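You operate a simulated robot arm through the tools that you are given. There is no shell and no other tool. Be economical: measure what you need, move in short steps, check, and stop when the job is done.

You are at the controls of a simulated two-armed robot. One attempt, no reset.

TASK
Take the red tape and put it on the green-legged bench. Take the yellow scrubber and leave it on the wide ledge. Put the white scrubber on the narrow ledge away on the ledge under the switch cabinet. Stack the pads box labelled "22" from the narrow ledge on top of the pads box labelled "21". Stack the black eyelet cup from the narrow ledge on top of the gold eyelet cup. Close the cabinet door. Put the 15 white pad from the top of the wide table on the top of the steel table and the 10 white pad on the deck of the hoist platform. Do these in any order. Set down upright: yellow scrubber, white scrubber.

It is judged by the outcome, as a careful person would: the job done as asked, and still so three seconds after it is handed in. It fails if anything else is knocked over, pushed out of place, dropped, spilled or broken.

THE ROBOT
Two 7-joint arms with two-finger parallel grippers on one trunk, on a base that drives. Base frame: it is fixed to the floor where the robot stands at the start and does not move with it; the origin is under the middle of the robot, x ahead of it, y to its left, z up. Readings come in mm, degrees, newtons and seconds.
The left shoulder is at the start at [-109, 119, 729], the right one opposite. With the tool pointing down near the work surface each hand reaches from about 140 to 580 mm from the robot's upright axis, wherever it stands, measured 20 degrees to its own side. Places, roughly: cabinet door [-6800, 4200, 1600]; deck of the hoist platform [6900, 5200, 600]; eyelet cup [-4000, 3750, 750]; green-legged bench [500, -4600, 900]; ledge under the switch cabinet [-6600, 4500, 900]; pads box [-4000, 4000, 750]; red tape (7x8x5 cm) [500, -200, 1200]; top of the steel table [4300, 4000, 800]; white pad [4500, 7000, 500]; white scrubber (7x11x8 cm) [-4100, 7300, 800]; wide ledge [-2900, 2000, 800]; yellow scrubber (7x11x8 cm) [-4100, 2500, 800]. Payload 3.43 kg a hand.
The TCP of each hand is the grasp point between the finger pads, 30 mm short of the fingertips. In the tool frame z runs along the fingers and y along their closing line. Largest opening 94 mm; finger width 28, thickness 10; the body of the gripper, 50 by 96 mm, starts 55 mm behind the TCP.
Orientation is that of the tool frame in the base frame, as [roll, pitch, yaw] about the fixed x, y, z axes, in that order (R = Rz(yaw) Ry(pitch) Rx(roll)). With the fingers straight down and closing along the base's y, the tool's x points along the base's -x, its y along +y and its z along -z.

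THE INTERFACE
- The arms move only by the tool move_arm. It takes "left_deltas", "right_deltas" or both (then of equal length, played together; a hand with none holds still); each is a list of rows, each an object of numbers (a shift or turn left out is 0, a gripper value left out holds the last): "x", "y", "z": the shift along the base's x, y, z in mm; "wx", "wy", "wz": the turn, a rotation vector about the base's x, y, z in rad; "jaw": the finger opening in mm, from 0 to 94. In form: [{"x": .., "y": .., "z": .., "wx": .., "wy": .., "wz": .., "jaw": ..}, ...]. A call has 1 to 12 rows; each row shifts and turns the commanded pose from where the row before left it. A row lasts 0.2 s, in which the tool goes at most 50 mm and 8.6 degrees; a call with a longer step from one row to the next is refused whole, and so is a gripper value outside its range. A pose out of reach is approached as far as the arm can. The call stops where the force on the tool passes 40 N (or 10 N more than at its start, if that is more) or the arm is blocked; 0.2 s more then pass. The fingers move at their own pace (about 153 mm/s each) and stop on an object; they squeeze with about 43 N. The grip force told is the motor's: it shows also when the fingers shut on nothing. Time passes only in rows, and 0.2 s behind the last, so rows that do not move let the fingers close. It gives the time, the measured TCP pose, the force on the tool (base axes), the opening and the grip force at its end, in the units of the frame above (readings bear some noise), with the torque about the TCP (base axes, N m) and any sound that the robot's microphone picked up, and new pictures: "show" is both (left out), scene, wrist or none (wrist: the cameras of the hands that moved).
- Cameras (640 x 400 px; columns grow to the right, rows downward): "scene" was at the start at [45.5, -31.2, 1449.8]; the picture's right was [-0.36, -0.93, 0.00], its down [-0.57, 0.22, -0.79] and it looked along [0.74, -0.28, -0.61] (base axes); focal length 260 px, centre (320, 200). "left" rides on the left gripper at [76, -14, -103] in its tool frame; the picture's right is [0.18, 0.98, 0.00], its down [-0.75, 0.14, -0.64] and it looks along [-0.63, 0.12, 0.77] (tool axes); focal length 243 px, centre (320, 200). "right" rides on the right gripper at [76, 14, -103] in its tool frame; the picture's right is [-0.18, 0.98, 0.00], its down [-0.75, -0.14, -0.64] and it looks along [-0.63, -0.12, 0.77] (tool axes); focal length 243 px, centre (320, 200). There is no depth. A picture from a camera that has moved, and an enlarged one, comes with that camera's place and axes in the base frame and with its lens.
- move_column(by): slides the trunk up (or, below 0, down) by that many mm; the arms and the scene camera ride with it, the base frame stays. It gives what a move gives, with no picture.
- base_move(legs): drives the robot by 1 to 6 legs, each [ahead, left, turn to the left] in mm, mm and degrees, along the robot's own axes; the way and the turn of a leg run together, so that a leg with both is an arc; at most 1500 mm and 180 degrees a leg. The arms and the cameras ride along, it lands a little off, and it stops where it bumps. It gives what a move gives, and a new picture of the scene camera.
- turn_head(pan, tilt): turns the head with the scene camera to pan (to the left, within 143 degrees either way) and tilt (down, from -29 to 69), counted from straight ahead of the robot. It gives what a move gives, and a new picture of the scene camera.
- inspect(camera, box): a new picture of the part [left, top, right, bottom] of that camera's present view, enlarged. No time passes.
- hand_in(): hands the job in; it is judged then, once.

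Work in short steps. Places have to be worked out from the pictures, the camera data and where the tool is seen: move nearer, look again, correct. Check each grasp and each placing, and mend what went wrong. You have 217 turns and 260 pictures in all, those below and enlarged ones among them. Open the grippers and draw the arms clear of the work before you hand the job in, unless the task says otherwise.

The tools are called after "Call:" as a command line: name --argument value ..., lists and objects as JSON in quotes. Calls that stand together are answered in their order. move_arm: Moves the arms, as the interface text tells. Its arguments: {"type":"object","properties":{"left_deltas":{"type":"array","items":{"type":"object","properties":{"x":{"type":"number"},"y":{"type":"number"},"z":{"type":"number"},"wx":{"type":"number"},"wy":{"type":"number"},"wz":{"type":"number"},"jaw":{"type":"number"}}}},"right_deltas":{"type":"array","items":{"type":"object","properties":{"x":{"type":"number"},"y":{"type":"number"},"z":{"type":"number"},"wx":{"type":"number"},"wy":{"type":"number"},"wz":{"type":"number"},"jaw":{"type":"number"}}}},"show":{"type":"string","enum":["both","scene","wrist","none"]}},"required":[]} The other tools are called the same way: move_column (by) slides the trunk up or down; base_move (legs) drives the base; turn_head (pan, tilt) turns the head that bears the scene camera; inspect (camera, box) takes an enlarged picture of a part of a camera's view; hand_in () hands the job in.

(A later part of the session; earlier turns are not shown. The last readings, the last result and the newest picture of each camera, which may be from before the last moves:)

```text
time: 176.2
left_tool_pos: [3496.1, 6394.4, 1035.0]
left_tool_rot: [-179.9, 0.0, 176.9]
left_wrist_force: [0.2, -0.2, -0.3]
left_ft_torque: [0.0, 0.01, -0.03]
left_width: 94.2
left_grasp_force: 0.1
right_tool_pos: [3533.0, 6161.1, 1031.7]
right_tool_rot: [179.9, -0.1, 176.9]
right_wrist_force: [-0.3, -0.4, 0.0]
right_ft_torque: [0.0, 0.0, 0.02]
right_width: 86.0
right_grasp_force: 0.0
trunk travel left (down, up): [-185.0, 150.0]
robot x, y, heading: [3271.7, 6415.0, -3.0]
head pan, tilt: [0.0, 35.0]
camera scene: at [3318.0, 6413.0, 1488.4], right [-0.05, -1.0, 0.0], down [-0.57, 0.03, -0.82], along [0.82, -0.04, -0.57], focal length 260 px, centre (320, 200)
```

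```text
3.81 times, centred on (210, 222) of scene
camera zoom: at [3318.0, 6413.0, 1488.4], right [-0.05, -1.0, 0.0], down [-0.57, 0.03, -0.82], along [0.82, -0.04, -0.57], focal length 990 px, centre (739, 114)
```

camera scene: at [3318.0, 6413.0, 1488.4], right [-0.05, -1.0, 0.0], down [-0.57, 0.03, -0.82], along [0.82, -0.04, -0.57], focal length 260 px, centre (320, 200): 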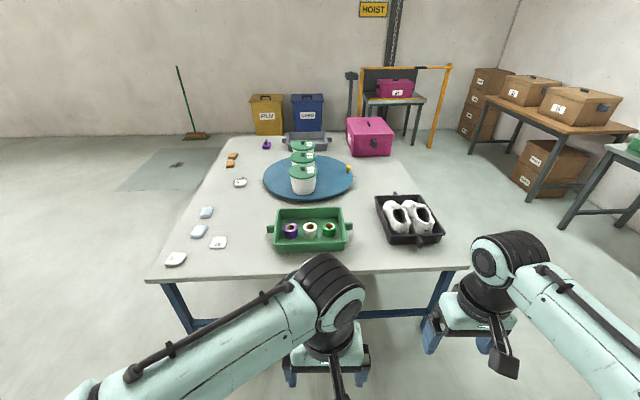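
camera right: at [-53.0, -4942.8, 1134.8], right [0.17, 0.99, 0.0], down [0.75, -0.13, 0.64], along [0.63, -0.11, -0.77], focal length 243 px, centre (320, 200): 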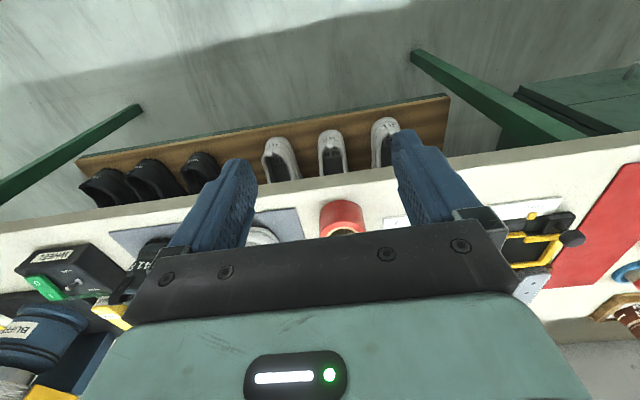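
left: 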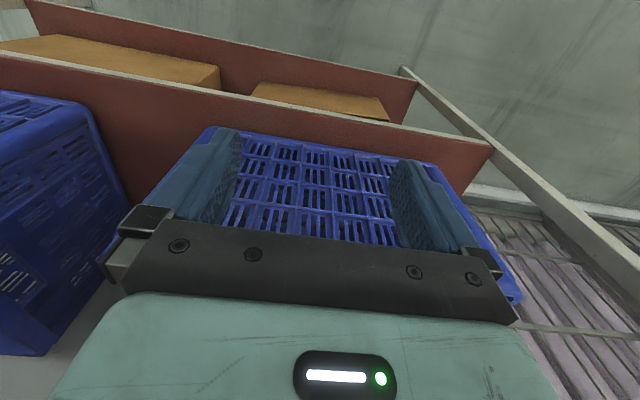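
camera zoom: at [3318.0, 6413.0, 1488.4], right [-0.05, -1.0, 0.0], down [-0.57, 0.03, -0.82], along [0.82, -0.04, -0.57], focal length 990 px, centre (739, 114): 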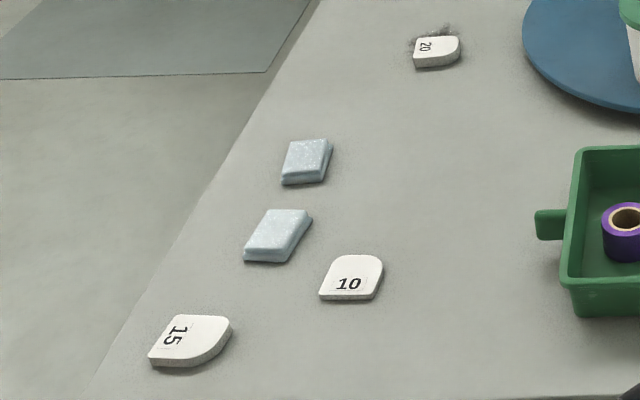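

The pad labelled 15 is at about [4248, 7092] and the 10 at [4366, 6912]. I look straight down to judge the size of my own base before closing in.

Call:
turn_head --pan 0 --tilt 69

```text
time: 177.2
left_tool_pos: [3495.7, 6394.1, 1034.9]
left_tool_rot: [-179.9, 0.0, 176.9]
left_wrist_force: [0.1, -0.3, 0.5]
left_ft_torque: [-0.01, -0.03, -0.01]
left_width: 94.1
left_grasp_force: 0.1
right_tool_pos: [3533.7, 6161.4, 1032.9]
right_tool_rot: [-180.0, -0.1, 176.9]
right_wrist_force: [0.3, -0.1, 0.5]
right_ft_torque: [-0.02, -0.02, 0.0]
right_width: 86.0
right_grasp_force: 0.0
trunk travel left (down, up): [-185.0, 150.0]
robot x, y, heading: [3266.0, 6417.6, -3.0]
head pan, tilt: [0.0, 68.8]
camera scene: at [3286.0, 6414.7, 1444.7], right [-0.05, -1.0, 0.0], down [-0.93, 0.05, -0.36], along [0.36, -0.02, -0.93], focal length 260 px, centre (320, 200)
```

scene: 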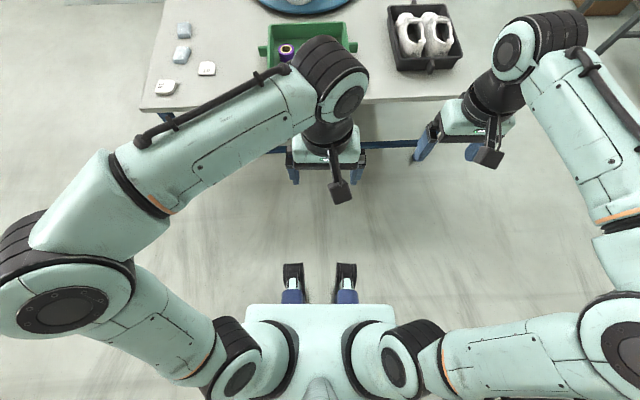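

My base reaches only about 180 mm ahead of the axis, so I can stand close. Triangulation gives table z about 495. I drive to about [3850, 6980] and lower the trunk.

Call:
base_move --legs '[[0, 0, 3], [300, 570, 0], [270, 0, 0]]'

Call:
move_column --by -150

Call:
turn_head --pan 10 --tilt 50

```text
time: 184.5
left_tool_pos: [4021.4, 6974.2, 1034.7]
left_tool_rot: [180.0, 0.0, 179.9]
left_wrist_force: [0.1, 0.4, 0.6]
left_ft_torque: [-0.02, -0.04, -0.01]
left_width: 94.2
left_grasp_force: 0.1
right_tool_pos: [4070.6, 6742.9, 1030.7]
right_tool_rot: [-179.9, 0.1, 179.7]
right_wrist_force: [-0.8, -0.6, 0.0]
right_ft_torque: [0.01, -0.07, -0.01]
right_width: 86.2
right_grasp_force: 0.0
trunk travel left (down, up): [-185.0, 150.0]
robot x, y, heading: [3792.9, 6980.5, -0.1]
head pan, tilt: [0.0, 68.8]
stopped in leg 3: the robot was blocked; the commanded pose is now the measured one
camera scene: at [3808.0, 6982.9, 1444.7], right [0.0, -1.0, 0.0], down [-0.93, 0.0, -0.36], along [0.36, 0.0, -0.93], focal length 260 px, centre (320, 200)
```

scene: 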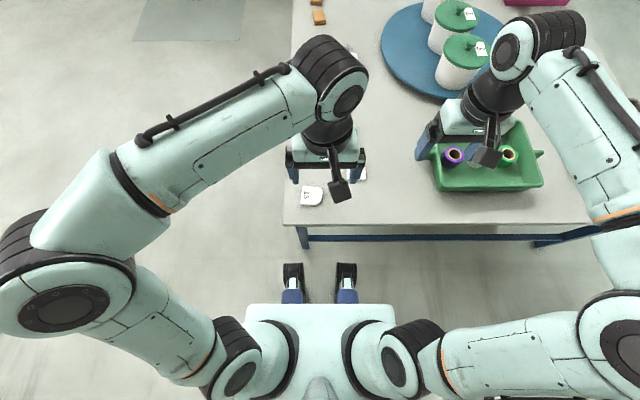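

```text
time: 186.2
left_tool_pos: [4023.9, 6974.4, 884.5]
left_tool_rot: [-179.9, 0.0, 179.9]
left_wrist_force: [0.8, -0.2, -0.8]
left_ft_torque: [0.0, 0.01, 0.04]
left_width: 94.5
left_grasp_force: 0.1
right_tool_pos: [4070.7, 6742.2, 881.2]
right_tool_rot: [-180.0, -0.2, 179.8]
right_wrist_force: [-0.3, -0.5, 0.7]
right_ft_torque: [-0.01, 0.02, 0.04]
right_width: 85.9
right_grasp_force: 0.0
trunk travel left (down, up): [-35.0, 300.0]
robot x, y, heading: [3795.0, 6984.9, -0.1]
head pan, tilt: [0.0, 68.8]
```

```text
time: 187.1
left_tool_pos: [4022.5, 6973.3, 884.9]
left_tool_rot: [179.9, 0.0, 179.8]
left_wrist_force: [-0.3, 0.2, -0.2]
left_ft_torque: [0.01, 0.0, 0.0]
left_width: 94.1
left_grasp_force: 0.0
right_tool_pos: [4071.6, 6743.6, 881.1]
right_tool_rot: [-180.0, -0.2, 179.9]
right_wrist_force: [-0.4, -0.1, 0.1]
right_ft_torque: [-0.03, 0.0, 0.0]
right_width: 86.1
right_grasp_force: 0.1
trunk travel left (down, up): [-35.0, 300.0]
robot x, y, heading: [3793.4, 6986.6, -0.4]
head pan, tilt: [10.0, 50.0]
camera scene: at [3870.6, 6996.3, 1307.7], right [0.17, -0.99, 0.0], down [-0.76, -0.13, -0.64], along [0.63, 0.11, -0.77], focal length 260 px, centre (320, 200)
```

scene: 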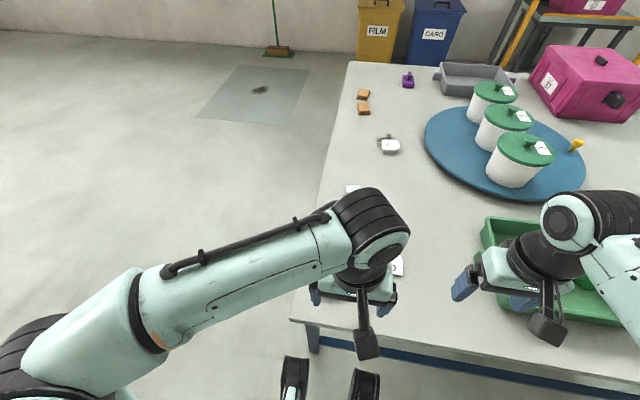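

The base stopped about 300 mm from the table edge; nothing on the table appears disturbed. I check the pad positions with the left wrist camera.

Call:
inspect --camera "left" --box '[0, 0, 640, 400]'

```text
1.00 times, centred on (320, 200) of left (not enlarged: the box is as wide or as high as the picture)
camera zoom: at [3947.0, 6960.3, 986.0], right [-0.18, 0.98, 0.0], down [0.75, 0.14, 0.64], along [0.63, 0.12, -0.77], focal length 243 px, centre (320, 200)
```

zoom: 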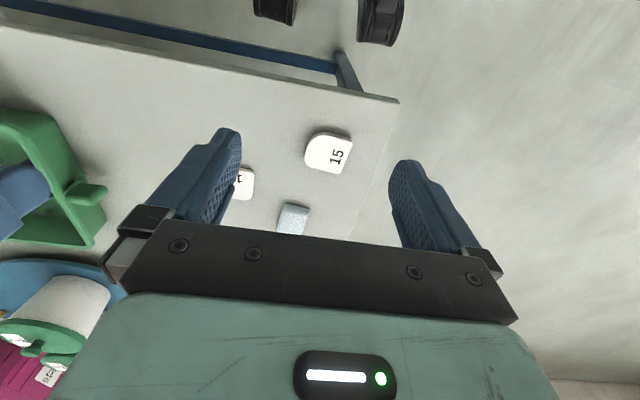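

Local view puts pad 15 at about [4204, 7030] and pad 10 at [4327, 6847]. I bring the left hand over pad 15 to judge its size and turn.

Call:
move_arm --left_deltas '[{"z": -45, "y": 14}, {"z": -45, "y": 14}, {"z": -45, "y": 14}, {"z": -45, "y": 14}, {"z": -40, "x": 30}, {"x": 40}, {"x": 40}]' --show "wrist"

```text
time: 188.7
left_tool_pos: [4131.2, 7030.4, 662.9]
left_tool_rot: [180.0, -0.1, 179.8]
left_wrist_force: [0.1, -0.4, -0.4]
left_ft_torque: [-0.02, 0.0, 0.0]
left_width: 94.0
left_grasp_force: 0.1
right_tool_pos: [4071.4, 6741.9, 881.7]
right_tool_rot: [180.0, 0.0, 179.8]
right_wrist_force: [0.1, 1.0, -0.4]
right_ft_torque: [0.01, 0.01, -0.01]
right_width: 85.9
right_grasp_force: 0.0
trunk travel left (down, up): [-35.0, 300.0]
robot x, y, heading: [3794.9, 6983.2, -0.2]
head pan, tilt: [10.0, 50.0]
camera left: at [4055.4, 7016.6, 765.5], right [-0.18, 0.98, 0.0], down [0.76, 0.14, 0.64], along [0.63, 0.12, -0.77], focal length 243 px, centre (320, 200)
```

left: 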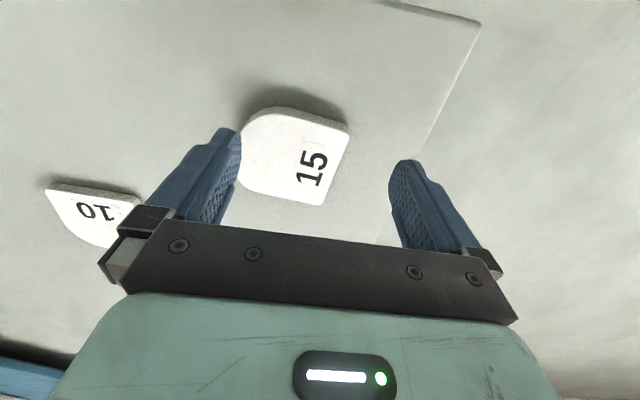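

Comparing the two wrist views, the table top is really at z about 595, so pad 15 is about 65 mm wide, centred near [4150, 7015]. I centre over it and descend carefully.

Call:
move_arm --left_deltas '[{"x": 19, "y": -15}, {"z": -12}, {"z": -10}]' --show "wrist"

```text
time: 189.5
left_tool_pos: [4151.0, 7015.0, 641.3]
left_tool_rot: [179.9, -0.2, 180.0]
left_wrist_force: [-0.1, -0.7, 0.2]
left_ft_torque: [-0.01, -0.01, 0.03]
left_width: 93.8
left_grasp_force: 0.0
right_tool_pos: [4071.2, 6743.3, 880.9]
right_tool_rot: [180.0, -0.1, 179.7]
right_wrist_force: [0.0, 0.1, 0.3]
right_ft_torque: [-0.01, 0.04, -0.04]
right_width: 86.1
right_grasp_force: 0.1
trunk travel left (down, up): [-35.0, 300.0]
robot x, y, heading: [3794.3, 6984.8, -0.6]
head pan, tilt: [10.0, 50.0]
camera left: at [4074.6, 7001.3, 743.7], right [-0.18, 0.98, 0.0], down [0.75, 0.14, 0.64], along [0.63, 0.12, -0.77], focal length 243 px, centre (320, 200)
```

left: 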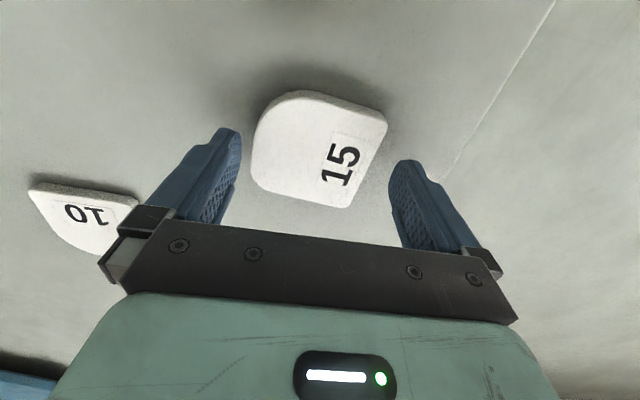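

Well centred. I go down the last bit until near the table.

Call:
move_arm --left_deltas '[{"z": -6}, {"z": -4}, {"z": -4}]' --show "wrist"

```text
time: 190.3
left_tool_pos: [4152.2, 7013.8, 630.4]
left_tool_rot: [180.0, 0.1, 179.9]
left_wrist_force: [-2.6, 2.2, 16.7]
left_ft_torque: [0.02, 0.33, -0.07]
left_width: 93.4
left_grasp_force: 0.0
right_tool_pos: [4069.9, 6743.0, 881.9]
right_tool_rot: [-180.0, -0.1, 179.9]
right_wrist_force: [-0.6, 0.0, 0.0]
right_ft_torque: [0.02, 0.0, 0.02]
right_width: 85.9
right_grasp_force: 0.0
trunk travel left (down, up): [-35.0, 300.0]
robot x, y, heading: [3797.8, 6984.4, -0.4]
head pan, tilt: [10.0, 50.0]
camera left: at [4074.9, 7001.4, 732.1], right [-0.18, 0.98, 0.0], down [0.75, 0.14, 0.64], along [0.63, 0.12, -0.77], focal length 243 px, centre (320, 200)
```

left: 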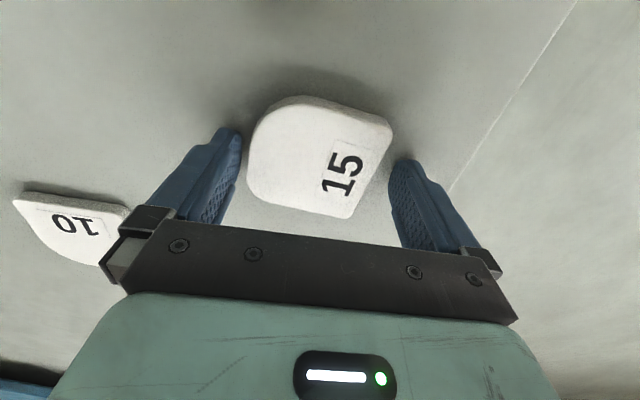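

The fingertips touch the table (z 600). I rise 2 mm and close.

Call:
move_arm --left_deltas '[{"z": 3}, {"jaw": 0}, {}, {}]' --show "none"

Call:
move_arm --left_deltas '[{"z": 30}, {"z": 45}, {"z": 45}, {"x": -40, "z": 20}, {"x": -40}, {"x": -40}]' --show "wrist"

```text
time: 191.3
left_tool_pos: [4151.2, 7015.4, 630.7]
left_tool_rot: [179.8, -0.1, -180.0]
left_wrist_force: [-0.2, 0.2, 0.0]
left_ft_torque: [-0.01, -0.02, 0.0]
left_width: 71.9
left_grasp_force: 43.3
right_tool_pos: [4072.2, 6743.1, 881.5]
right_tool_rot: [179.9, -0.2, 179.8]
right_wrist_force: [-0.8, -0.1, 0.0]
right_ft_torque: [-0.03, 0.02, 0.03]
right_width: 85.8
right_grasp_force: 0.2
trunk travel left (down, up): [-35.0, 300.0]
robot x, y, heading: [3798.6, 6985.4, -0.4]
head pan, tilt: [10.0, 50.0]
```

```text
time: 192.7
left_tool_pos: [4028.8, 7015.6, 769.5]
left_tool_rot: [179.9, -0.1, 179.9]
left_wrist_force: [0.6, -1.2, -0.7]
left_ft_torque: [-0.01, 0.02, 0.01]
left_width: 71.4
left_grasp_force: 43.1
right_tool_pos: [4071.0, 6743.2, 881.7]
right_tool_rot: [180.0, -0.2, 179.8]
right_wrist_force: [0.4, 0.3, 0.2]
right_ft_torque: [0.03, -0.02, -0.01]
right_width: 85.9
right_grasp_force: 0.0
trunk travel left (down, up): [-35.0, 300.0]
robot x, y, heading: [3793.1, 6982.6, -0.4]
head pan, tilt: [10.0, 50.0]
camera left: at [3953.1, 7001.4, 871.8], right [-0.18, 0.98, 0.0], down [0.75, 0.14, 0.64], along [0.63, 0.12, -0.77], focal length 243 px, centre (320, 200)
```

left: 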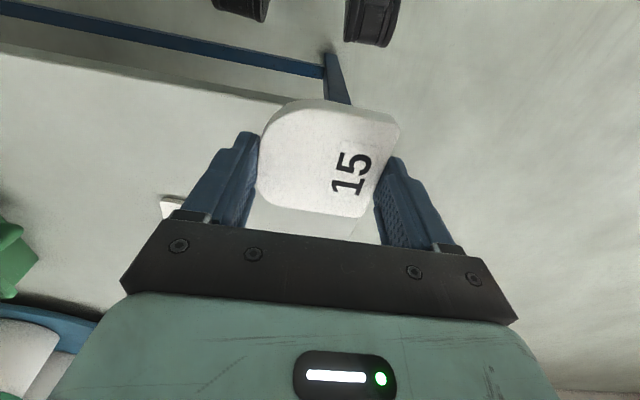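

Pad 15 is held. Now the right hand goes over pad 10, near [4236, 6863].

Call:
move_arm --right_deltas '[{"z": -45, "y": 20, "jaw": 94}, {"z": -45, "y": 20}, {"z": -45, "y": 20}, {"z": -45, "y": 20}, {"x": 30, "y": 20}, {"x": 40, "y": 20}, {"x": 35}]' --show "wrist"

```text
time: 194.3
left_tool_pos: [4029.9, 7015.4, 769.7]
left_tool_rot: [179.9, -0.1, 180.0]
left_wrist_force: [0.8, 0.7, -1.4]
left_ft_torque: [0.01, -0.01, -0.01]
left_width: 71.1
left_grasp_force: 43.3
right_tool_pos: [4177.6, 6865.7, 699.6]
right_tool_rot: [-179.9, -0.2, 179.7]
right_wrist_force: [-0.5, 0.4, 0.0]
right_ft_torque: [-0.03, -0.01, -0.04]
right_width: 93.7
right_grasp_force: 0.1
trunk travel left (down, up): [-35.0, 300.0]
robot x, y, heading: [3794.0, 6984.4, -0.1]
head pan, tilt: [10.0, 50.0]
camera right: at [4101.2, 6879.4, 801.7], right [0.19, 0.98, 0.0], down [0.75, -0.14, 0.64], along [0.63, -0.12, -0.77], focal length 243 px, centre (320, 200)
```

right: 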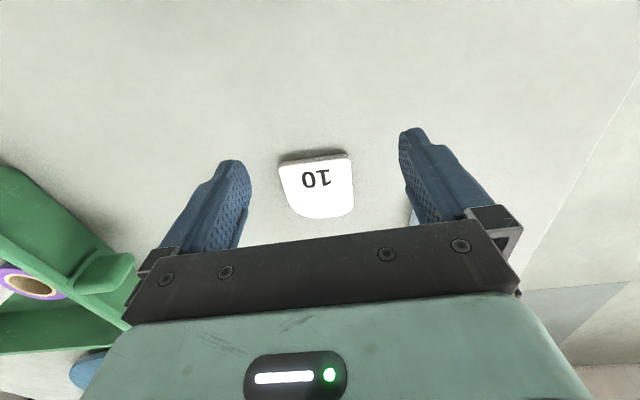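

Pad 10 is at about [4238, 6852]. I centre and descend to just above the table.

Call:
move_arm --right_deltas '[{"x": 30, "y": -13}, {"x": 30}, {"z": -30}, {"z": -25}]' --show "wrist"

```text
time: 195.3
left_tool_pos: [4029.6, 7015.0, 769.1]
left_tool_rot: [179.9, -0.1, 179.9]
left_wrist_force: [0.4, -0.8, -1.0]
left_ft_torque: [0.01, 0.0, 0.0]
left_width: 71.2
left_grasp_force: 42.9
right_tool_pos: [4235.2, 6851.1, 647.2]
right_tool_rot: [-180.0, 0.0, 179.9]
right_wrist_force: [0.2, 0.0, 0.2]
right_ft_torque: [0.03, 0.0, -0.04]
right_width: 94.0
right_grasp_force: 0.0
trunk travel left (down, up): [-35.0, 300.0]
robot x, y, heading: [3793.5, 6984.0, -0.2]
head pan, tilt: [10.0, 50.0]
camera right: at [4159.5, 6865.6, 749.1], right [0.19, 0.98, 0.0], down [0.75, -0.14, 0.64], along [0.63, -0.12, -0.77], focal length 243 px, centre (320, 200)
```

right: 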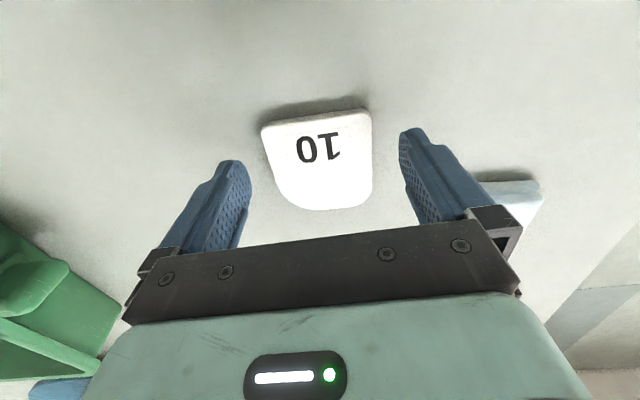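

Centred. I lower to 633 and close.

Call:
move_arm --right_deltas '[{"z": -8}, {"z": -6}, {"jaw": 0}, {}, {}]' --show "none"

Call:
move_arm --right_deltas '[{"z": 30}, {"z": 45}, {"z": 45}, {"x": -40, "z": 20}, {"x": -45}, {"x": -45}, {"x": -40}]' --show "wrist"

```text
time: 196.5
left_tool_pos: [4029.6, 7015.5, 769.6]
left_tool_rot: [180.0, -0.1, 179.9]
left_wrist_force: [0.8, -0.4, -0.8]
left_ft_torque: [0.01, -0.02, 0.0]
left_width: 71.4
left_grasp_force: 42.8
right_tool_pos: [4235.9, 6850.8, 631.5]
right_tool_rot: [179.9, -0.1, 179.8]
right_wrist_force: [0.6, 0.3, 1.0]
right_ft_torque: [-0.07, -0.01, 0.06]
right_width: 66.9
right_grasp_force: 43.1
trunk travel left (down, up): [-35.0, 300.0]
robot x, y, heading: [3795.0, 6983.8, -0.4]
head pan, tilt: [10.0, 50.0]
```

```text
time: 198.1
left_tool_pos: [4028.8, 7016.1, 768.7]
left_tool_rot: [179.9, 0.0, 179.9]
left_wrist_force: [-0.1, 0.2, -0.7]
left_ft_torque: [-0.01, 0.04, -0.04]
left_width: 71.2
left_grasp_force: 43.2
right_tool_pos: [4066.1, 6850.3, 771.0]
right_tool_rot: [180.0, -0.1, 179.8]
right_wrist_force: [0.5, 0.3, -0.5]
right_ft_torque: [-0.03, 0.03, 0.0]
right_width: 67.0
right_grasp_force: 42.8
trunk travel left (down, up): [-35.0, 300.0]
robot x, y, heading: [3793.9, 6983.7, -0.2]
head pan, tilt: [10.0, 50.0]
camera right: at [3990.5, 6864.2, 874.1], right [0.19, 0.98, 0.0], down [0.75, -0.14, 0.64], along [0.63, -0.12, -0.77], focal length 243 px, centre (320, 200)
```

right: 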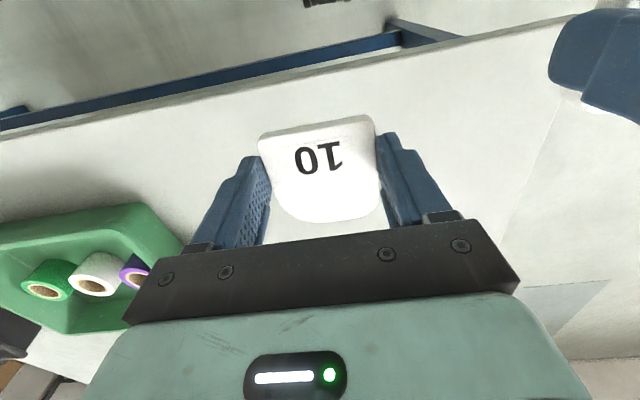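

Both pads are held. I raise the trunk, back off, slide right and turn to face the steel table by the wall.

Call:
move_column --by 250

Call:
base_move --legs '[[-450, 0, 0], [0, -1450, 0], [0, 0, -90]]'

Call:
turn_head --pan 20 --tilt 25

```text
time: 200.6
left_tool_pos: [4030.8, 7015.0, 1020.3]
left_tool_rot: [179.9, -0.1, 180.0]
left_wrist_force: [-0.5, -0.5, -1.7]
left_ft_torque: [0.0, 0.02, 0.04]
left_width: 71.2
left_grasp_force: 42.7
right_tool_pos: [4065.6, 6849.5, 1021.8]
right_tool_rot: [-179.9, -0.1, 179.8]
right_wrist_force: [-0.7, -0.1, 0.1]
right_ft_torque: [0.01, -0.03, 0.02]
right_width: 67.0
right_grasp_force: 42.9
trunk travel left (down, up): [-285.0, 50.0]
robot x, y, heading: [3795.0, 6983.4, -0.5]
head pan, tilt: [10.0, 50.0]
```

```text
time: 219.8
left_tool_pos: [3343.2, 5283.3, 1020.9]
left_tool_rot: [179.9, -0.1, 88.1]
left_wrist_force: [-0.6, -0.3, -1.2]
left_ft_torque: [0.02, 0.02, -0.01]
left_width: 71.0
left_grasp_force: 42.8
right_tool_pos: [3177.8, 5254.3, 1022.8]
right_tool_rot: [180.0, -0.2, 88.1]
right_wrist_force: [0.3, -0.2, 0.0]
right_ft_torque: [-0.01, -0.01, 0.0]
right_width: 67.0
right_grasp_force: 42.5
trunk travel left (down, up): [-285.0, 50.0]
robot x, y, heading: [3322.4, 5522.6, -92.0]
head pan, tilt: [10.0, 50.0]
camera scene: at [3332.3, 5488.5, 1567.7], right [-0.99, -0.14, 0.0], down [-0.11, 0.76, -0.64], along [0.09, -0.64, -0.77], focal length 260 px, centre (320, 200)
```

scene: 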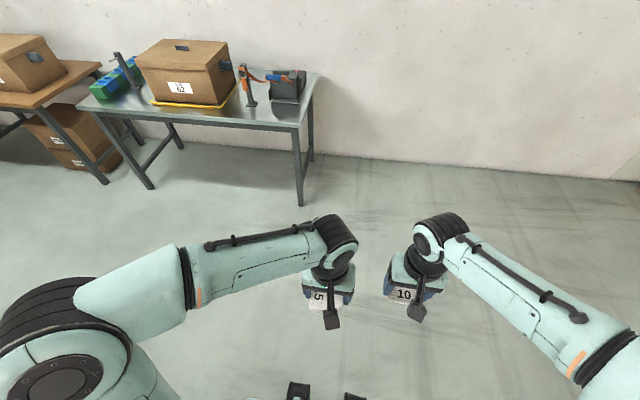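

```text
time: 220.7
left_tool_pos: [3342.3, 5282.9, 1020.6]
left_tool_rot: [179.9, 0.0, 88.1]
left_wrist_force: [0.7, 0.6, -1.1]
left_ft_torque: [-0.03, 0.03, 0.02]
left_width: 70.9
left_grasp_force: 42.8
right_tool_pos: [3176.4, 5252.7, 1021.7]
right_tool_rot: [-180.0, -0.3, 88.0]
right_wrist_force: [-0.5, -0.5, 0.4]
right_ft_torque: [0.02, 0.02, 0.01]
right_width: 67.1
right_grasp_force: 42.6
trunk travel left (down, up): [-285.0, 50.0]
robot x, y, heading: [3317.4, 5520.5, -92.3]
head pan, tilt: [20.0, 25.0]
camera scene: at [3350.0, 5477.0, 1605.1], right [-0.95, -0.31, 0.0], down [-0.13, 0.4, -0.91], along [0.28, -0.86, -0.42], focal length 260 px, centre (320, 200)
```

scene: 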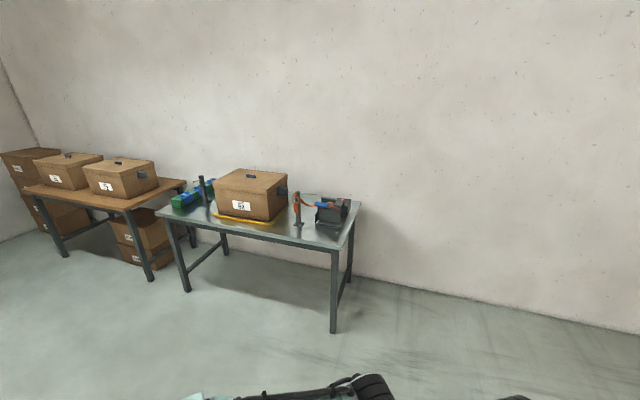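

The steel table's front edge is about y 4340, x from 3620 to 4910, with room near its front between the tools. I move up in front of it.

Call:
base_move --legs '[[300, 540, 2], [430, 0, 0]]'

Call:
turn_head --pan 0 --tilt 50

```text
time: 228.2
left_tool_pos: [3886.3, 4539.7, 1019.0]
left_tool_rot: [179.9, -0.1, 90.3]
left_wrist_force: [-0.2, -0.1, -0.6]
left_ft_torque: [0.0, 0.01, -0.01]
left_width: 71.1
left_grasp_force: 42.6
right_tool_pos: [3723.0, 4504.1, 1021.1]
right_tool_rot: [-180.0, -0.1, 90.2]
right_wrist_force: [0.5, 0.0, -1.6]
right_ft_torque: [-0.03, 0.02, 0.01]
right_width: 66.7
right_grasp_force: 43.2
trunk travel left (down, up): [-285.0, 50.0]
robot x, y, heading: [3850.9, 4779.2, -89.8]
head pan, tilt: [20.0, 25.0]
camera scene: at [3885.9, 4734.3, 1605.1], right [-0.94, -0.35, 0.0], down [-0.15, 0.4, -0.91], along [0.31, -0.85, -0.42], focal length 260 px, centre (320, 200)
```

scene: 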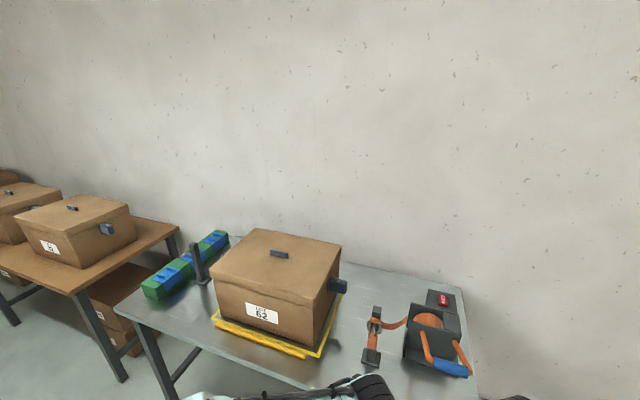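

```text
time: 229.1
left_tool_pos: [3886.5, 4539.7, 1020.7]
left_tool_rot: [179.9, -0.1, 90.4]
left_wrist_force: [0.6, 0.2, -0.9]
left_ft_torque: [0.01, 0.01, 0.03]
left_width: 71.4
left_grasp_force: 42.8
right_tool_pos: [3722.1, 4503.8, 1021.1]
right_tool_rot: [-179.9, -0.1, 90.3]
right_wrist_force: [0.5, -0.3, -1.5]
right_ft_torque: [0.02, 0.0, 0.0]
right_width: 67.0
right_grasp_force: 42.9
trunk travel left (down, up): [-285.0, 50.0]
robot x, y, heading: [3852.9, 4777.1, -89.8]
head pan, tilt: [0.0, 50.0]
camera scene: at [3854.5, 4744.1, 1567.7], right [-1.0, 0.0, 0.0], down [0.0, 0.77, -0.64], along [0.0, -0.64, -0.77], focal length 260 px, centre (320, 200)
```

scene: 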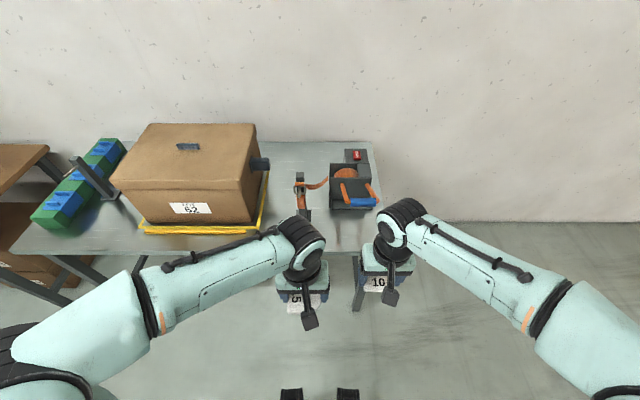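

There is a free strip in front of the tape dispenser, near [3775, 4240]. I shift the robot right and forward so the left hand faces it.

Call:
base_move --legs '[[110, -140, 0]]'

Call:
inspect --camera "left" --box '[0, 0, 640, 400]'

```text
time: 230.9
left_tool_pos: [3747.8, 4429.3, 1021.8]
left_tool_rot: [180.0, -0.1, 90.3]
left_wrist_force: [-0.4, -0.7, -1.0]
left_ft_torque: [-0.02, 0.02, 0.0]
left_width: 71.0
left_grasp_force: 43.1
right_tool_pos: [3581.8, 4394.8, 1022.5]
right_tool_rot: [-180.0, 0.0, 90.3]
right_wrist_force: [-0.6, -0.1, -1.7]
right_ft_torque: [0.01, 0.02, 0.01]
right_width: 66.8
right_grasp_force: 43.2
trunk travel left (down, up): [-285.0, 50.0]
robot x, y, heading: [3712.6, 4668.3, -90.0]
head pan, tilt: [0.0, 50.0]
camera scene: at [3714.8, 4634.6, 1567.6], right [-1.0, 0.0, 0.0], down [0.0, 0.77, -0.64], along [0.0, -0.64, -0.77], focal length 260 px, centre (320, 200)
```

scene: 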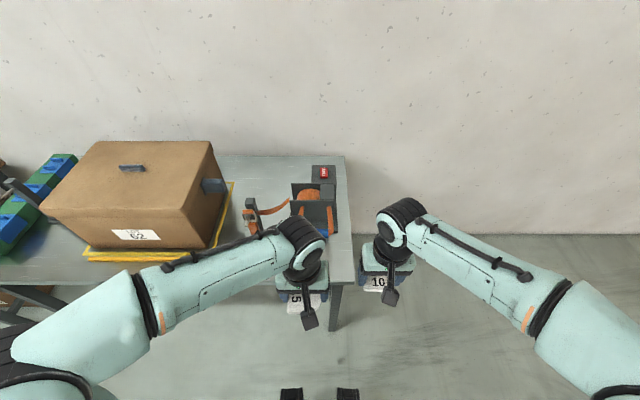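

```text
1.00 times, centred on (320, 200) of left (not enlarged: the box is as wide or as high as the picture)
camera zoom: at [3732.6, 4506.9, 1123.0], right [0.98, 0.19, 0.0], down [0.14, -0.75, 0.64], along [0.12, -0.63, -0.77], focal length 243 px, centre (320, 200)
```

zoom: 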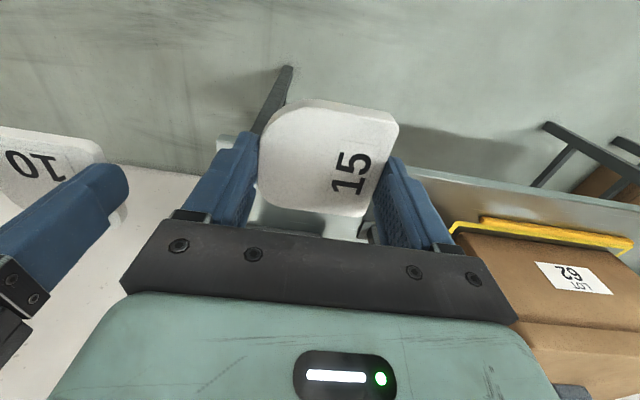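

I move the left hand forward over the strip and compare the views to pin down the table height.

Call:
move_arm --left_deltas '[{"y": -45, "x": 10}, {"y": -45, "x": 10}, {"y": -45}, {"y": -30}]' --show "both"

```text
time: 231.9
left_tool_pos: [3766.9, 4267.8, 1020.5]
left_tool_rot: [179.9, -0.1, 90.3]
left_wrist_force: [-2.1, -0.3, 0.2]
left_ft_torque: [-0.01, 0.07, 0.0]
left_width: 70.9
left_grasp_force: 43.4
right_tool_pos: [3581.7, 4395.3, 1022.8]
right_tool_rot: [-180.0, -0.2, 90.2]
right_wrist_force: [0.1, 0.5, -0.6]
right_ft_torque: [0.0, 0.02, -0.03]
right_width: 67.1
right_grasp_force: 42.8
trunk travel left (down, up): [-285.0, 50.0]
robot x, y, heading: [3715.0, 4670.0, -90.2]
head pan, tilt: [0.0, 50.0]
camera scene: at [3715.0, 4634.8, 1567.7], right [-1.0, 0.0, 0.0], down [0.0, 0.77, -0.64], along [0.0, -0.64, -0.77], focal length 260 px, centre (320, 200)
camera left: at [3753.2, 4343.5, 1122.6], right [0.98, 0.19, 0.0], down [0.14, -0.75, 0.64], along [0.12, -0.63, -0.77], focal length 243 px, centre (320, 200)
```

scene: 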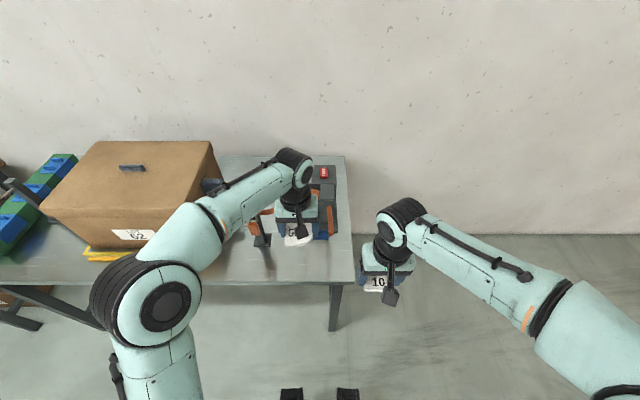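
left: 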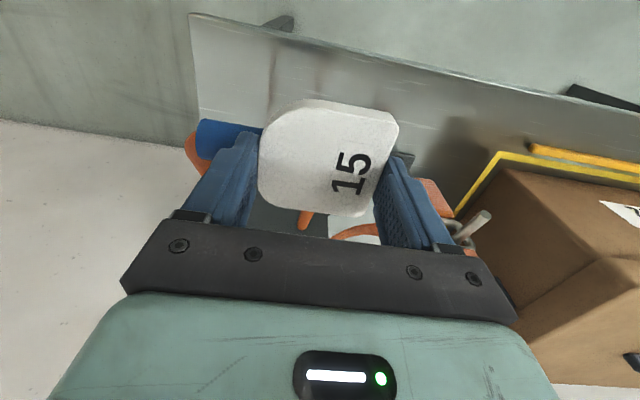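

The table top works out near z 740, its front corner at [3605, 4298]; the dispenser front is near y 4115. I go to y 4218 and descend partway.

Call:
move_arm --left_deltas '[{"y": -25, "x": 4}, {"y": -25, "z": -20}, {"z": -45}, {"z": -45}, {"z": -45}, {"z": -30}]' --show "both"

```text
time: 233.1
left_tool_pos: [3770.4, 4215.0, 903.0]
left_tool_rot: [-179.6, 1.1, 90.5]
left_wrist_force: [4.0, 8.7, 25.1]
left_ft_torque: [1.11, -0.13, -0.08]
left_width: 71.0
left_grasp_force: 43.1
right_tool_pos: [3582.9, 4396.1, 1022.2]
right_tool_rot: [-180.0, -0.2, 90.2]
right_wrist_force: [-0.5, -0.1, -0.8]
right_ft_torque: [-0.01, 0.01, 0.04]
right_width: 67.0
right_grasp_force: 42.6
trunk travel left (down, up): [-285.0, 50.0]
robot x, y, heading: [3710.4, 4668.8, -90.0]
head pan, tilt: [0.0, 50.0]
stopped in row 5 (left hand): the force on the tool passed its limit at 98 N (the readings are from after the stop); the commanded pose is now the measured one
camera scene: at [3715.5, 4636.7, 1567.7], right [-1.0, 0.0, 0.0], down [0.0, 0.77, -0.64], along [0.0, -0.64, -0.77], focal length 260 px, centre (320, 200)
camera left: at [3756.9, 4293.2, 1003.4], right [0.98, 0.19, -0.01], down [0.15, -0.74, 0.66], along [0.12, -0.64, -0.76], focal length 243 px, centre (320, 200)
```

scene: 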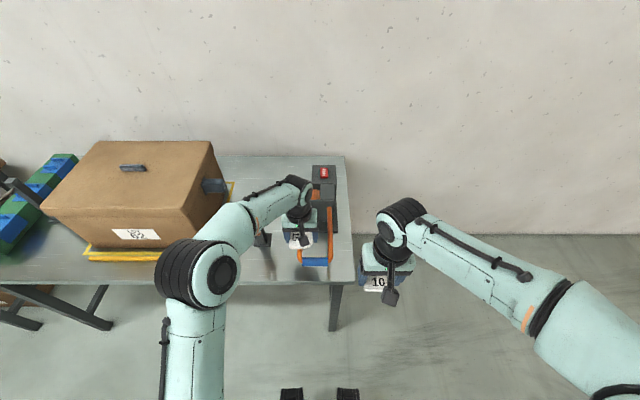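
left: 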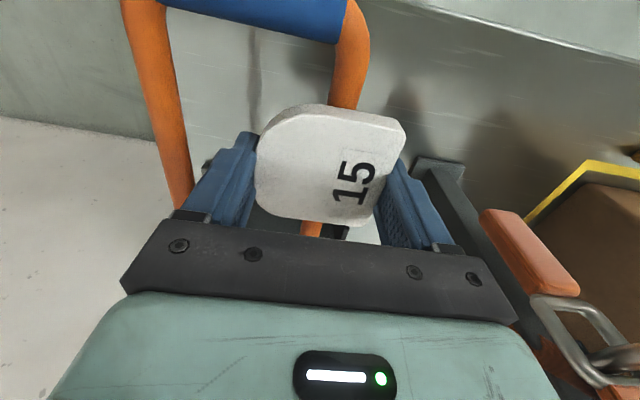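

The hand met the dispenser's handle and pressed it. I lift straight up and inspect what happened.

Call:
move_arm --left_deltas '[{"z": 40}, {"z": 45}, {"z": 30}]' --show "wrist"

Call:
inspect --camera "scene" --box '[220, 140, 380, 300]'

```text
time: 233.9
left_tool_pos: [3772.0, 4215.8, 1012.7]
left_tool_rot: [-179.7, 0.9, 90.3]
left_wrist_force: [-1.4, 0.7, 0.1]
left_ft_torque: [0.01, 0.03, 0.01]
left_width: 71.2
left_grasp_force: 43.2
right_tool_pos: [3581.9, 4395.9, 1022.1]
right_tool_rot: [180.0, -0.2, 90.3]
right_wrist_force: [-0.3, -0.5, -1.1]
right_ft_torque: [0.03, -0.01, 0.04]
right_width: 66.6
right_grasp_force: 43.1
trunk travel left (down, up): [-285.0, 50.0]
robot x, y, heading: [3714.9, 4666.1, -90.1]
head pan, tilt: [0.0, 50.0]
camera left: at [3758.2, 4292.8, 1114.0], right [0.98, 0.19, -0.01], down [0.15, -0.74, 0.65], along [0.12, -0.64, -0.76], focal length 243 px, centre (320, 200)
```

left: 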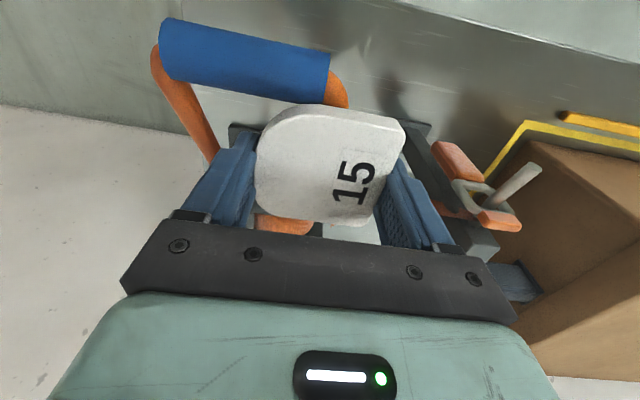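

```text
2.50 times, centred on (300, 220) of scene
camera zoom: at [3715.1, 4634.7, 1567.6], right [-1.0, 0.0, 0.0], down [0.0, 0.77, -0.64], along [0.0, -0.64, -0.77], focal length 650 px, centre (370, 150)
```

zoom: 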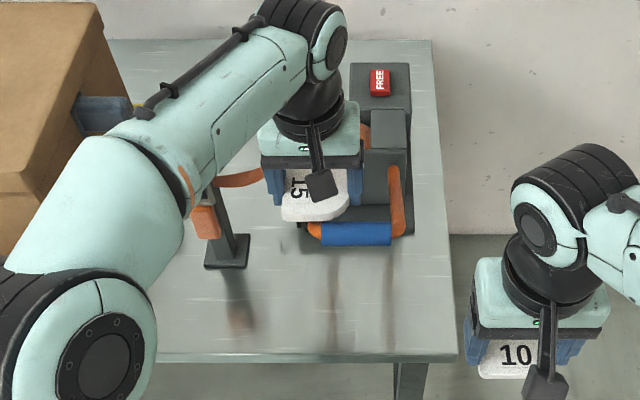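

The handle sprang back and the dispenser stayed in place. I avoid it: a better free spot is left of the tape gun, near [4000, 4240]. I withdraw the hand and shift the robot left.

Call:
move_arm --left_deltas '[{"y": 45, "z": 10}, {"y": 45}, {"y": 45}, {"y": 45}]' --show "none"

Call:
base_move --legs '[[0, 205, 0]]'

Call:
inspect --camera "left" --box '[0, 0, 640, 400]'

```text
time: 234.9
left_tool_pos: [3772.5, 4395.0, 1024.6]
left_tool_rot: [-179.7, 1.1, 90.3]
left_wrist_force: [1.1, -0.7, -0.7]
left_ft_torque: [0.01, -0.01, 0.01]
left_width: 71.3
left_grasp_force: 43.1
right_tool_pos: [3582.5, 4395.0, 1022.2]
right_tool_rot: [179.9, -0.1, 90.1]
right_wrist_force: [0.6, 0.7, -0.6]
right_ft_torque: [0.0, 0.01, -0.01]
right_width: 67.0
right_grasp_force: 42.9
trunk travel left (down, up): [-285.0, 50.0]
robot x, y, heading: [3713.1, 4669.6, -89.8]
head pan, tilt: [0.0, 50.0]
```

```text
time: 237.3
left_tool_pos: [3976.9, 4393.6, 1025.2]
left_tool_rot: [-179.7, 1.0, 90.4]
left_wrist_force: [0.2, 0.2, -1.8]
left_ft_torque: [0.02, 0.0, -0.01]
left_width: 71.1
left_grasp_force: 43.3
right_tool_pos: [3787.5, 4395.6, 1022.4]
right_tool_rot: [180.0, 0.0, 90.3]
right_wrist_force: [0.3, -1.0, -0.8]
right_ft_torque: [0.03, -0.02, 0.01]
right_width: 67.0
right_grasp_force: 43.4
trunk travel left (down, up): [-285.0, 50.0]
robot x, y, heading: [3916.3, 4670.5, -89.9]
head pan, tilt: [0.0, 50.0]
camera scene: at [3919.8, 4635.1, 1567.7], right [-1.0, 0.0, 0.0], down [0.0, 0.77, -0.64], along [0.0, -0.64, -0.77], focal length 260 px, centre (320, 200)
```

scene: 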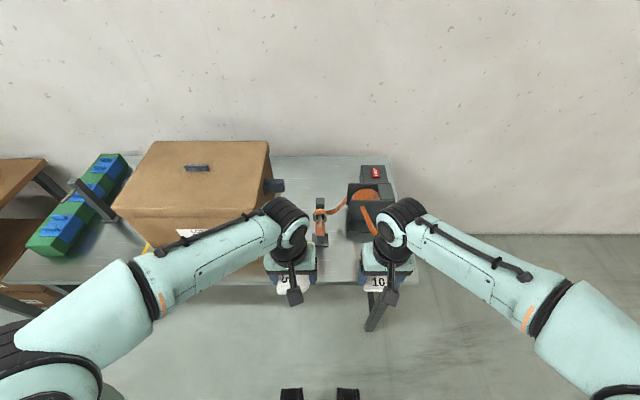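

```text
1.00 times, centred on (320, 200) of left (not enlarged: the box is as wide or as high as the picture)
camera zoom: at [3962.3, 4471.9, 1125.6], right [0.98, 0.19, -0.01], down [0.15, -0.74, 0.65], along [0.12, -0.64, -0.76], focal length 243 px, centre (320, 200)
```

zoom: 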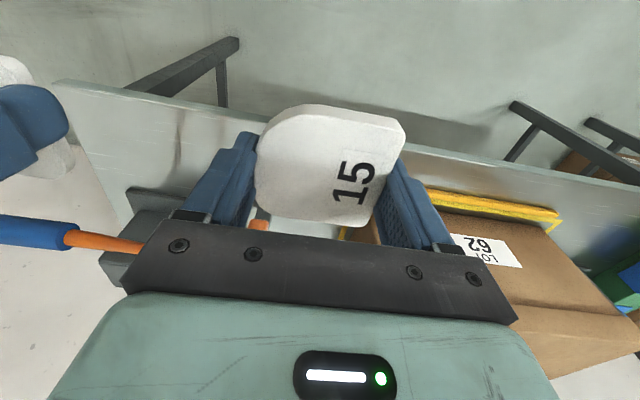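

I bring the hand over [4000, 4240] and come down to z 900 to look again.

Call:
move_arm --left_deltas '[{"y": -45, "x": 12}, {"y": -45, "x": 12}, {"y": -45}, {"y": -17, "z": -30}, {"z": -45}, {"z": -45}]' --show "both"

```text
time: 238.7
left_tool_pos: [3998.5, 4240.7, 907.0]
left_tool_rot: [-179.5, 0.9, 90.4]
left_wrist_force: [0.0, 0.5, -0.9]
left_ft_torque: [-0.01, -0.03, -0.01]
left_width: 71.1
left_grasp_force: 43.5
right_tool_pos: [3787.2, 4394.5, 1022.6]
right_tool_rot: [-180.0, -0.1, 90.3]
right_wrist_force: [-1.2, -0.7, 0.5]
right_ft_torque: [0.02, -0.02, -0.03]
right_width: 67.1
right_grasp_force: 42.8
trunk travel left (down, up): [-285.0, 50.0]
robot x, y, heading: [3916.9, 4668.7, -89.8]
head pan, tilt: [0.0, 50.0]
camera scene: at [3919.6, 4634.5, 1567.7], right [-1.0, 0.0, 0.0], down [0.0, 0.77, -0.64], along [0.0, -0.64, -0.77], focal length 260 px, centre (320, 200)
camera left: at [3984.9, 4318.4, 1006.9], right [0.98, 0.19, -0.01], down [0.15, -0.74, 0.65], along [0.12, -0.64, -0.76], focal length 243 px, centre (320, 200)
```

scene: 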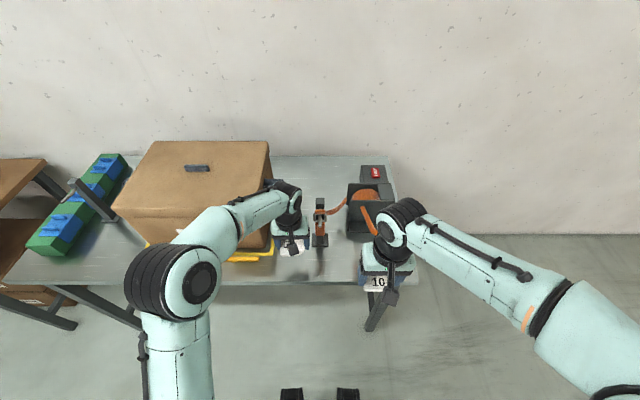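
left: 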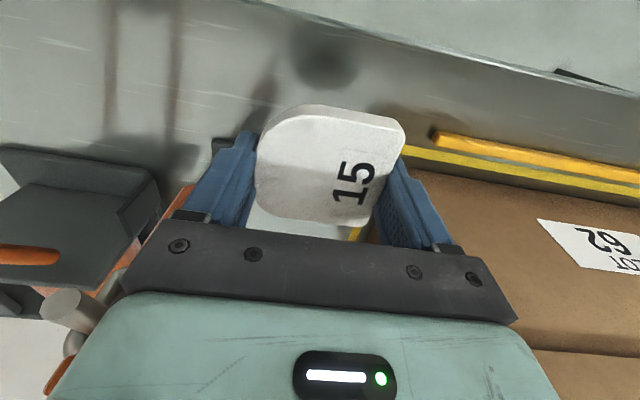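

The spot between the gun base and the box's rim is clear. I descend, with small steps near the surface.

Call:
move_arm --left_deltas '[{"x": 8, "z": -45}, {"z": -40}, {"z": -15}, {"z": -10}, {"z": -6}, {"z": -6}, {"z": -6}, {"z": -6}]' --show "wrist"

```text
time: 240.1
left_tool_pos: [4007.7, 4242.3, 792.0]
left_tool_rot: [-179.7, 1.3, 90.5]
left_wrist_force: [1.0, 12.3, 21.3]
left_ft_torque: [0.66, -0.88, 0.37]
left_width: 71.1
left_grasp_force: 42.5
right_tool_pos: [3786.2, 4396.6, 1021.3]
right_tool_rot: [-180.0, -0.1, 90.3]
right_wrist_force: [-0.1, -0.2, -0.3]
right_ft_torque: [0.0, 0.03, 0.02]
right_width: 66.8
right_grasp_force: 43.0
trunk travel left (down, up): [-285.0, 50.0]
robot x, y, heading: [3914.0, 4666.9, -89.9]
head pan, tilt: [0.0, 50.0]
stopped in row 7 (left hand): the force on the tool passed its limit at 48 N (the readings are from after the stop); the commanded pose is now the measured one
camera left: at [3993.7, 4320.0, 891.0], right [0.98, 0.19, -0.01], down [0.15, -0.74, 0.66], along [0.12, -0.65, -0.75], focal length 243 px, centre (320, 200)
```

left: 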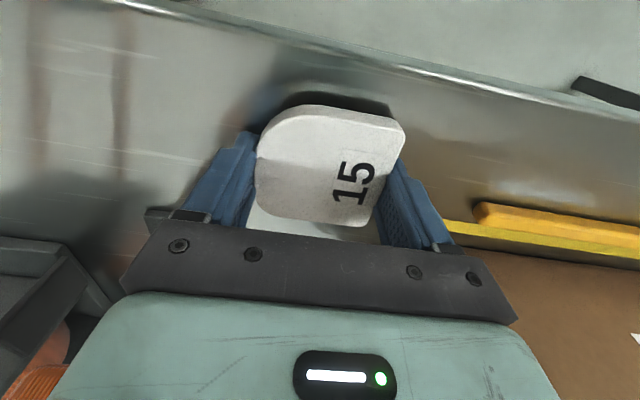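

Contact at table level (z about 760). I release and rise.

Call:
move_arm --left_deltas '[{"z": 1}, {"jaw": 90}, {}, {"z": 30}, {"z": 45}, {"z": 45}, {"z": 45}, {"z": 40, "y": 20}, {"y": 45}, {"y": 45}, {"y": 45}]' --show "both"

```text
time: 242.5
left_tool_pos: [4008.4, 4397.5, 992.7]
left_tool_rot: [-179.6, 1.4, 90.4]
left_wrist_force: [0.2, 0.3, -0.7]
left_ft_torque: [-0.01, 0.01, -0.03]
left_width: 90.0
left_grasp_force: 0.1
right_tool_pos: [3787.6, 4395.5, 1021.3]
right_tool_rot: [-179.9, -0.2, 90.2]
right_wrist_force: [0.3, 0.1, -0.8]
right_ft_torque: [-0.01, 0.0, -0.01]
right_width: 66.8
right_grasp_force: 42.8
trunk travel left (down, up): [-285.0, 50.0]
robot x, y, heading: [3921.1, 4666.2, -89.8]
head pan, tilt: [0.0, 50.0]
camera scene: at [3920.0, 4636.6, 1567.6], right [-1.0, 0.0, 0.0], down [0.0, 0.77, -0.64], along [0.0, -0.64, -0.77], focal length 260 px, centre (320, 200)
camera left: at [3995.1, 4476.7, 1093.8], right [0.98, 0.19, -0.01], down [0.15, -0.74, 0.66], along [0.12, -0.65, -0.75], focal length 243 px, centre (320, 200)
```

scene: 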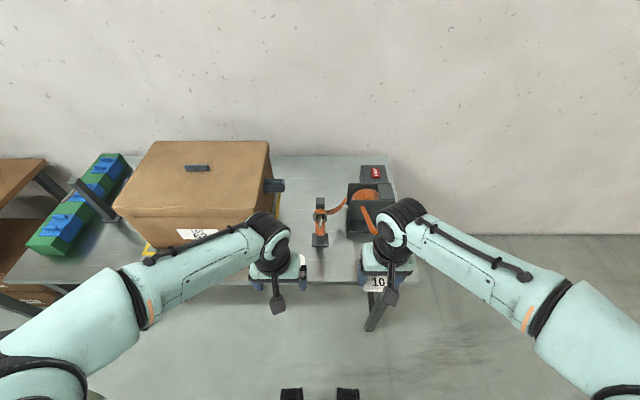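
left: 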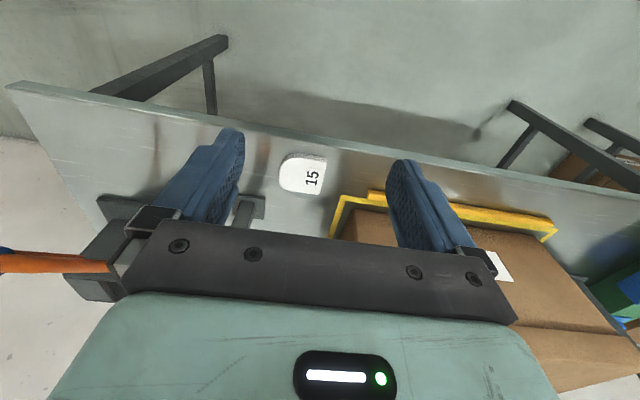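

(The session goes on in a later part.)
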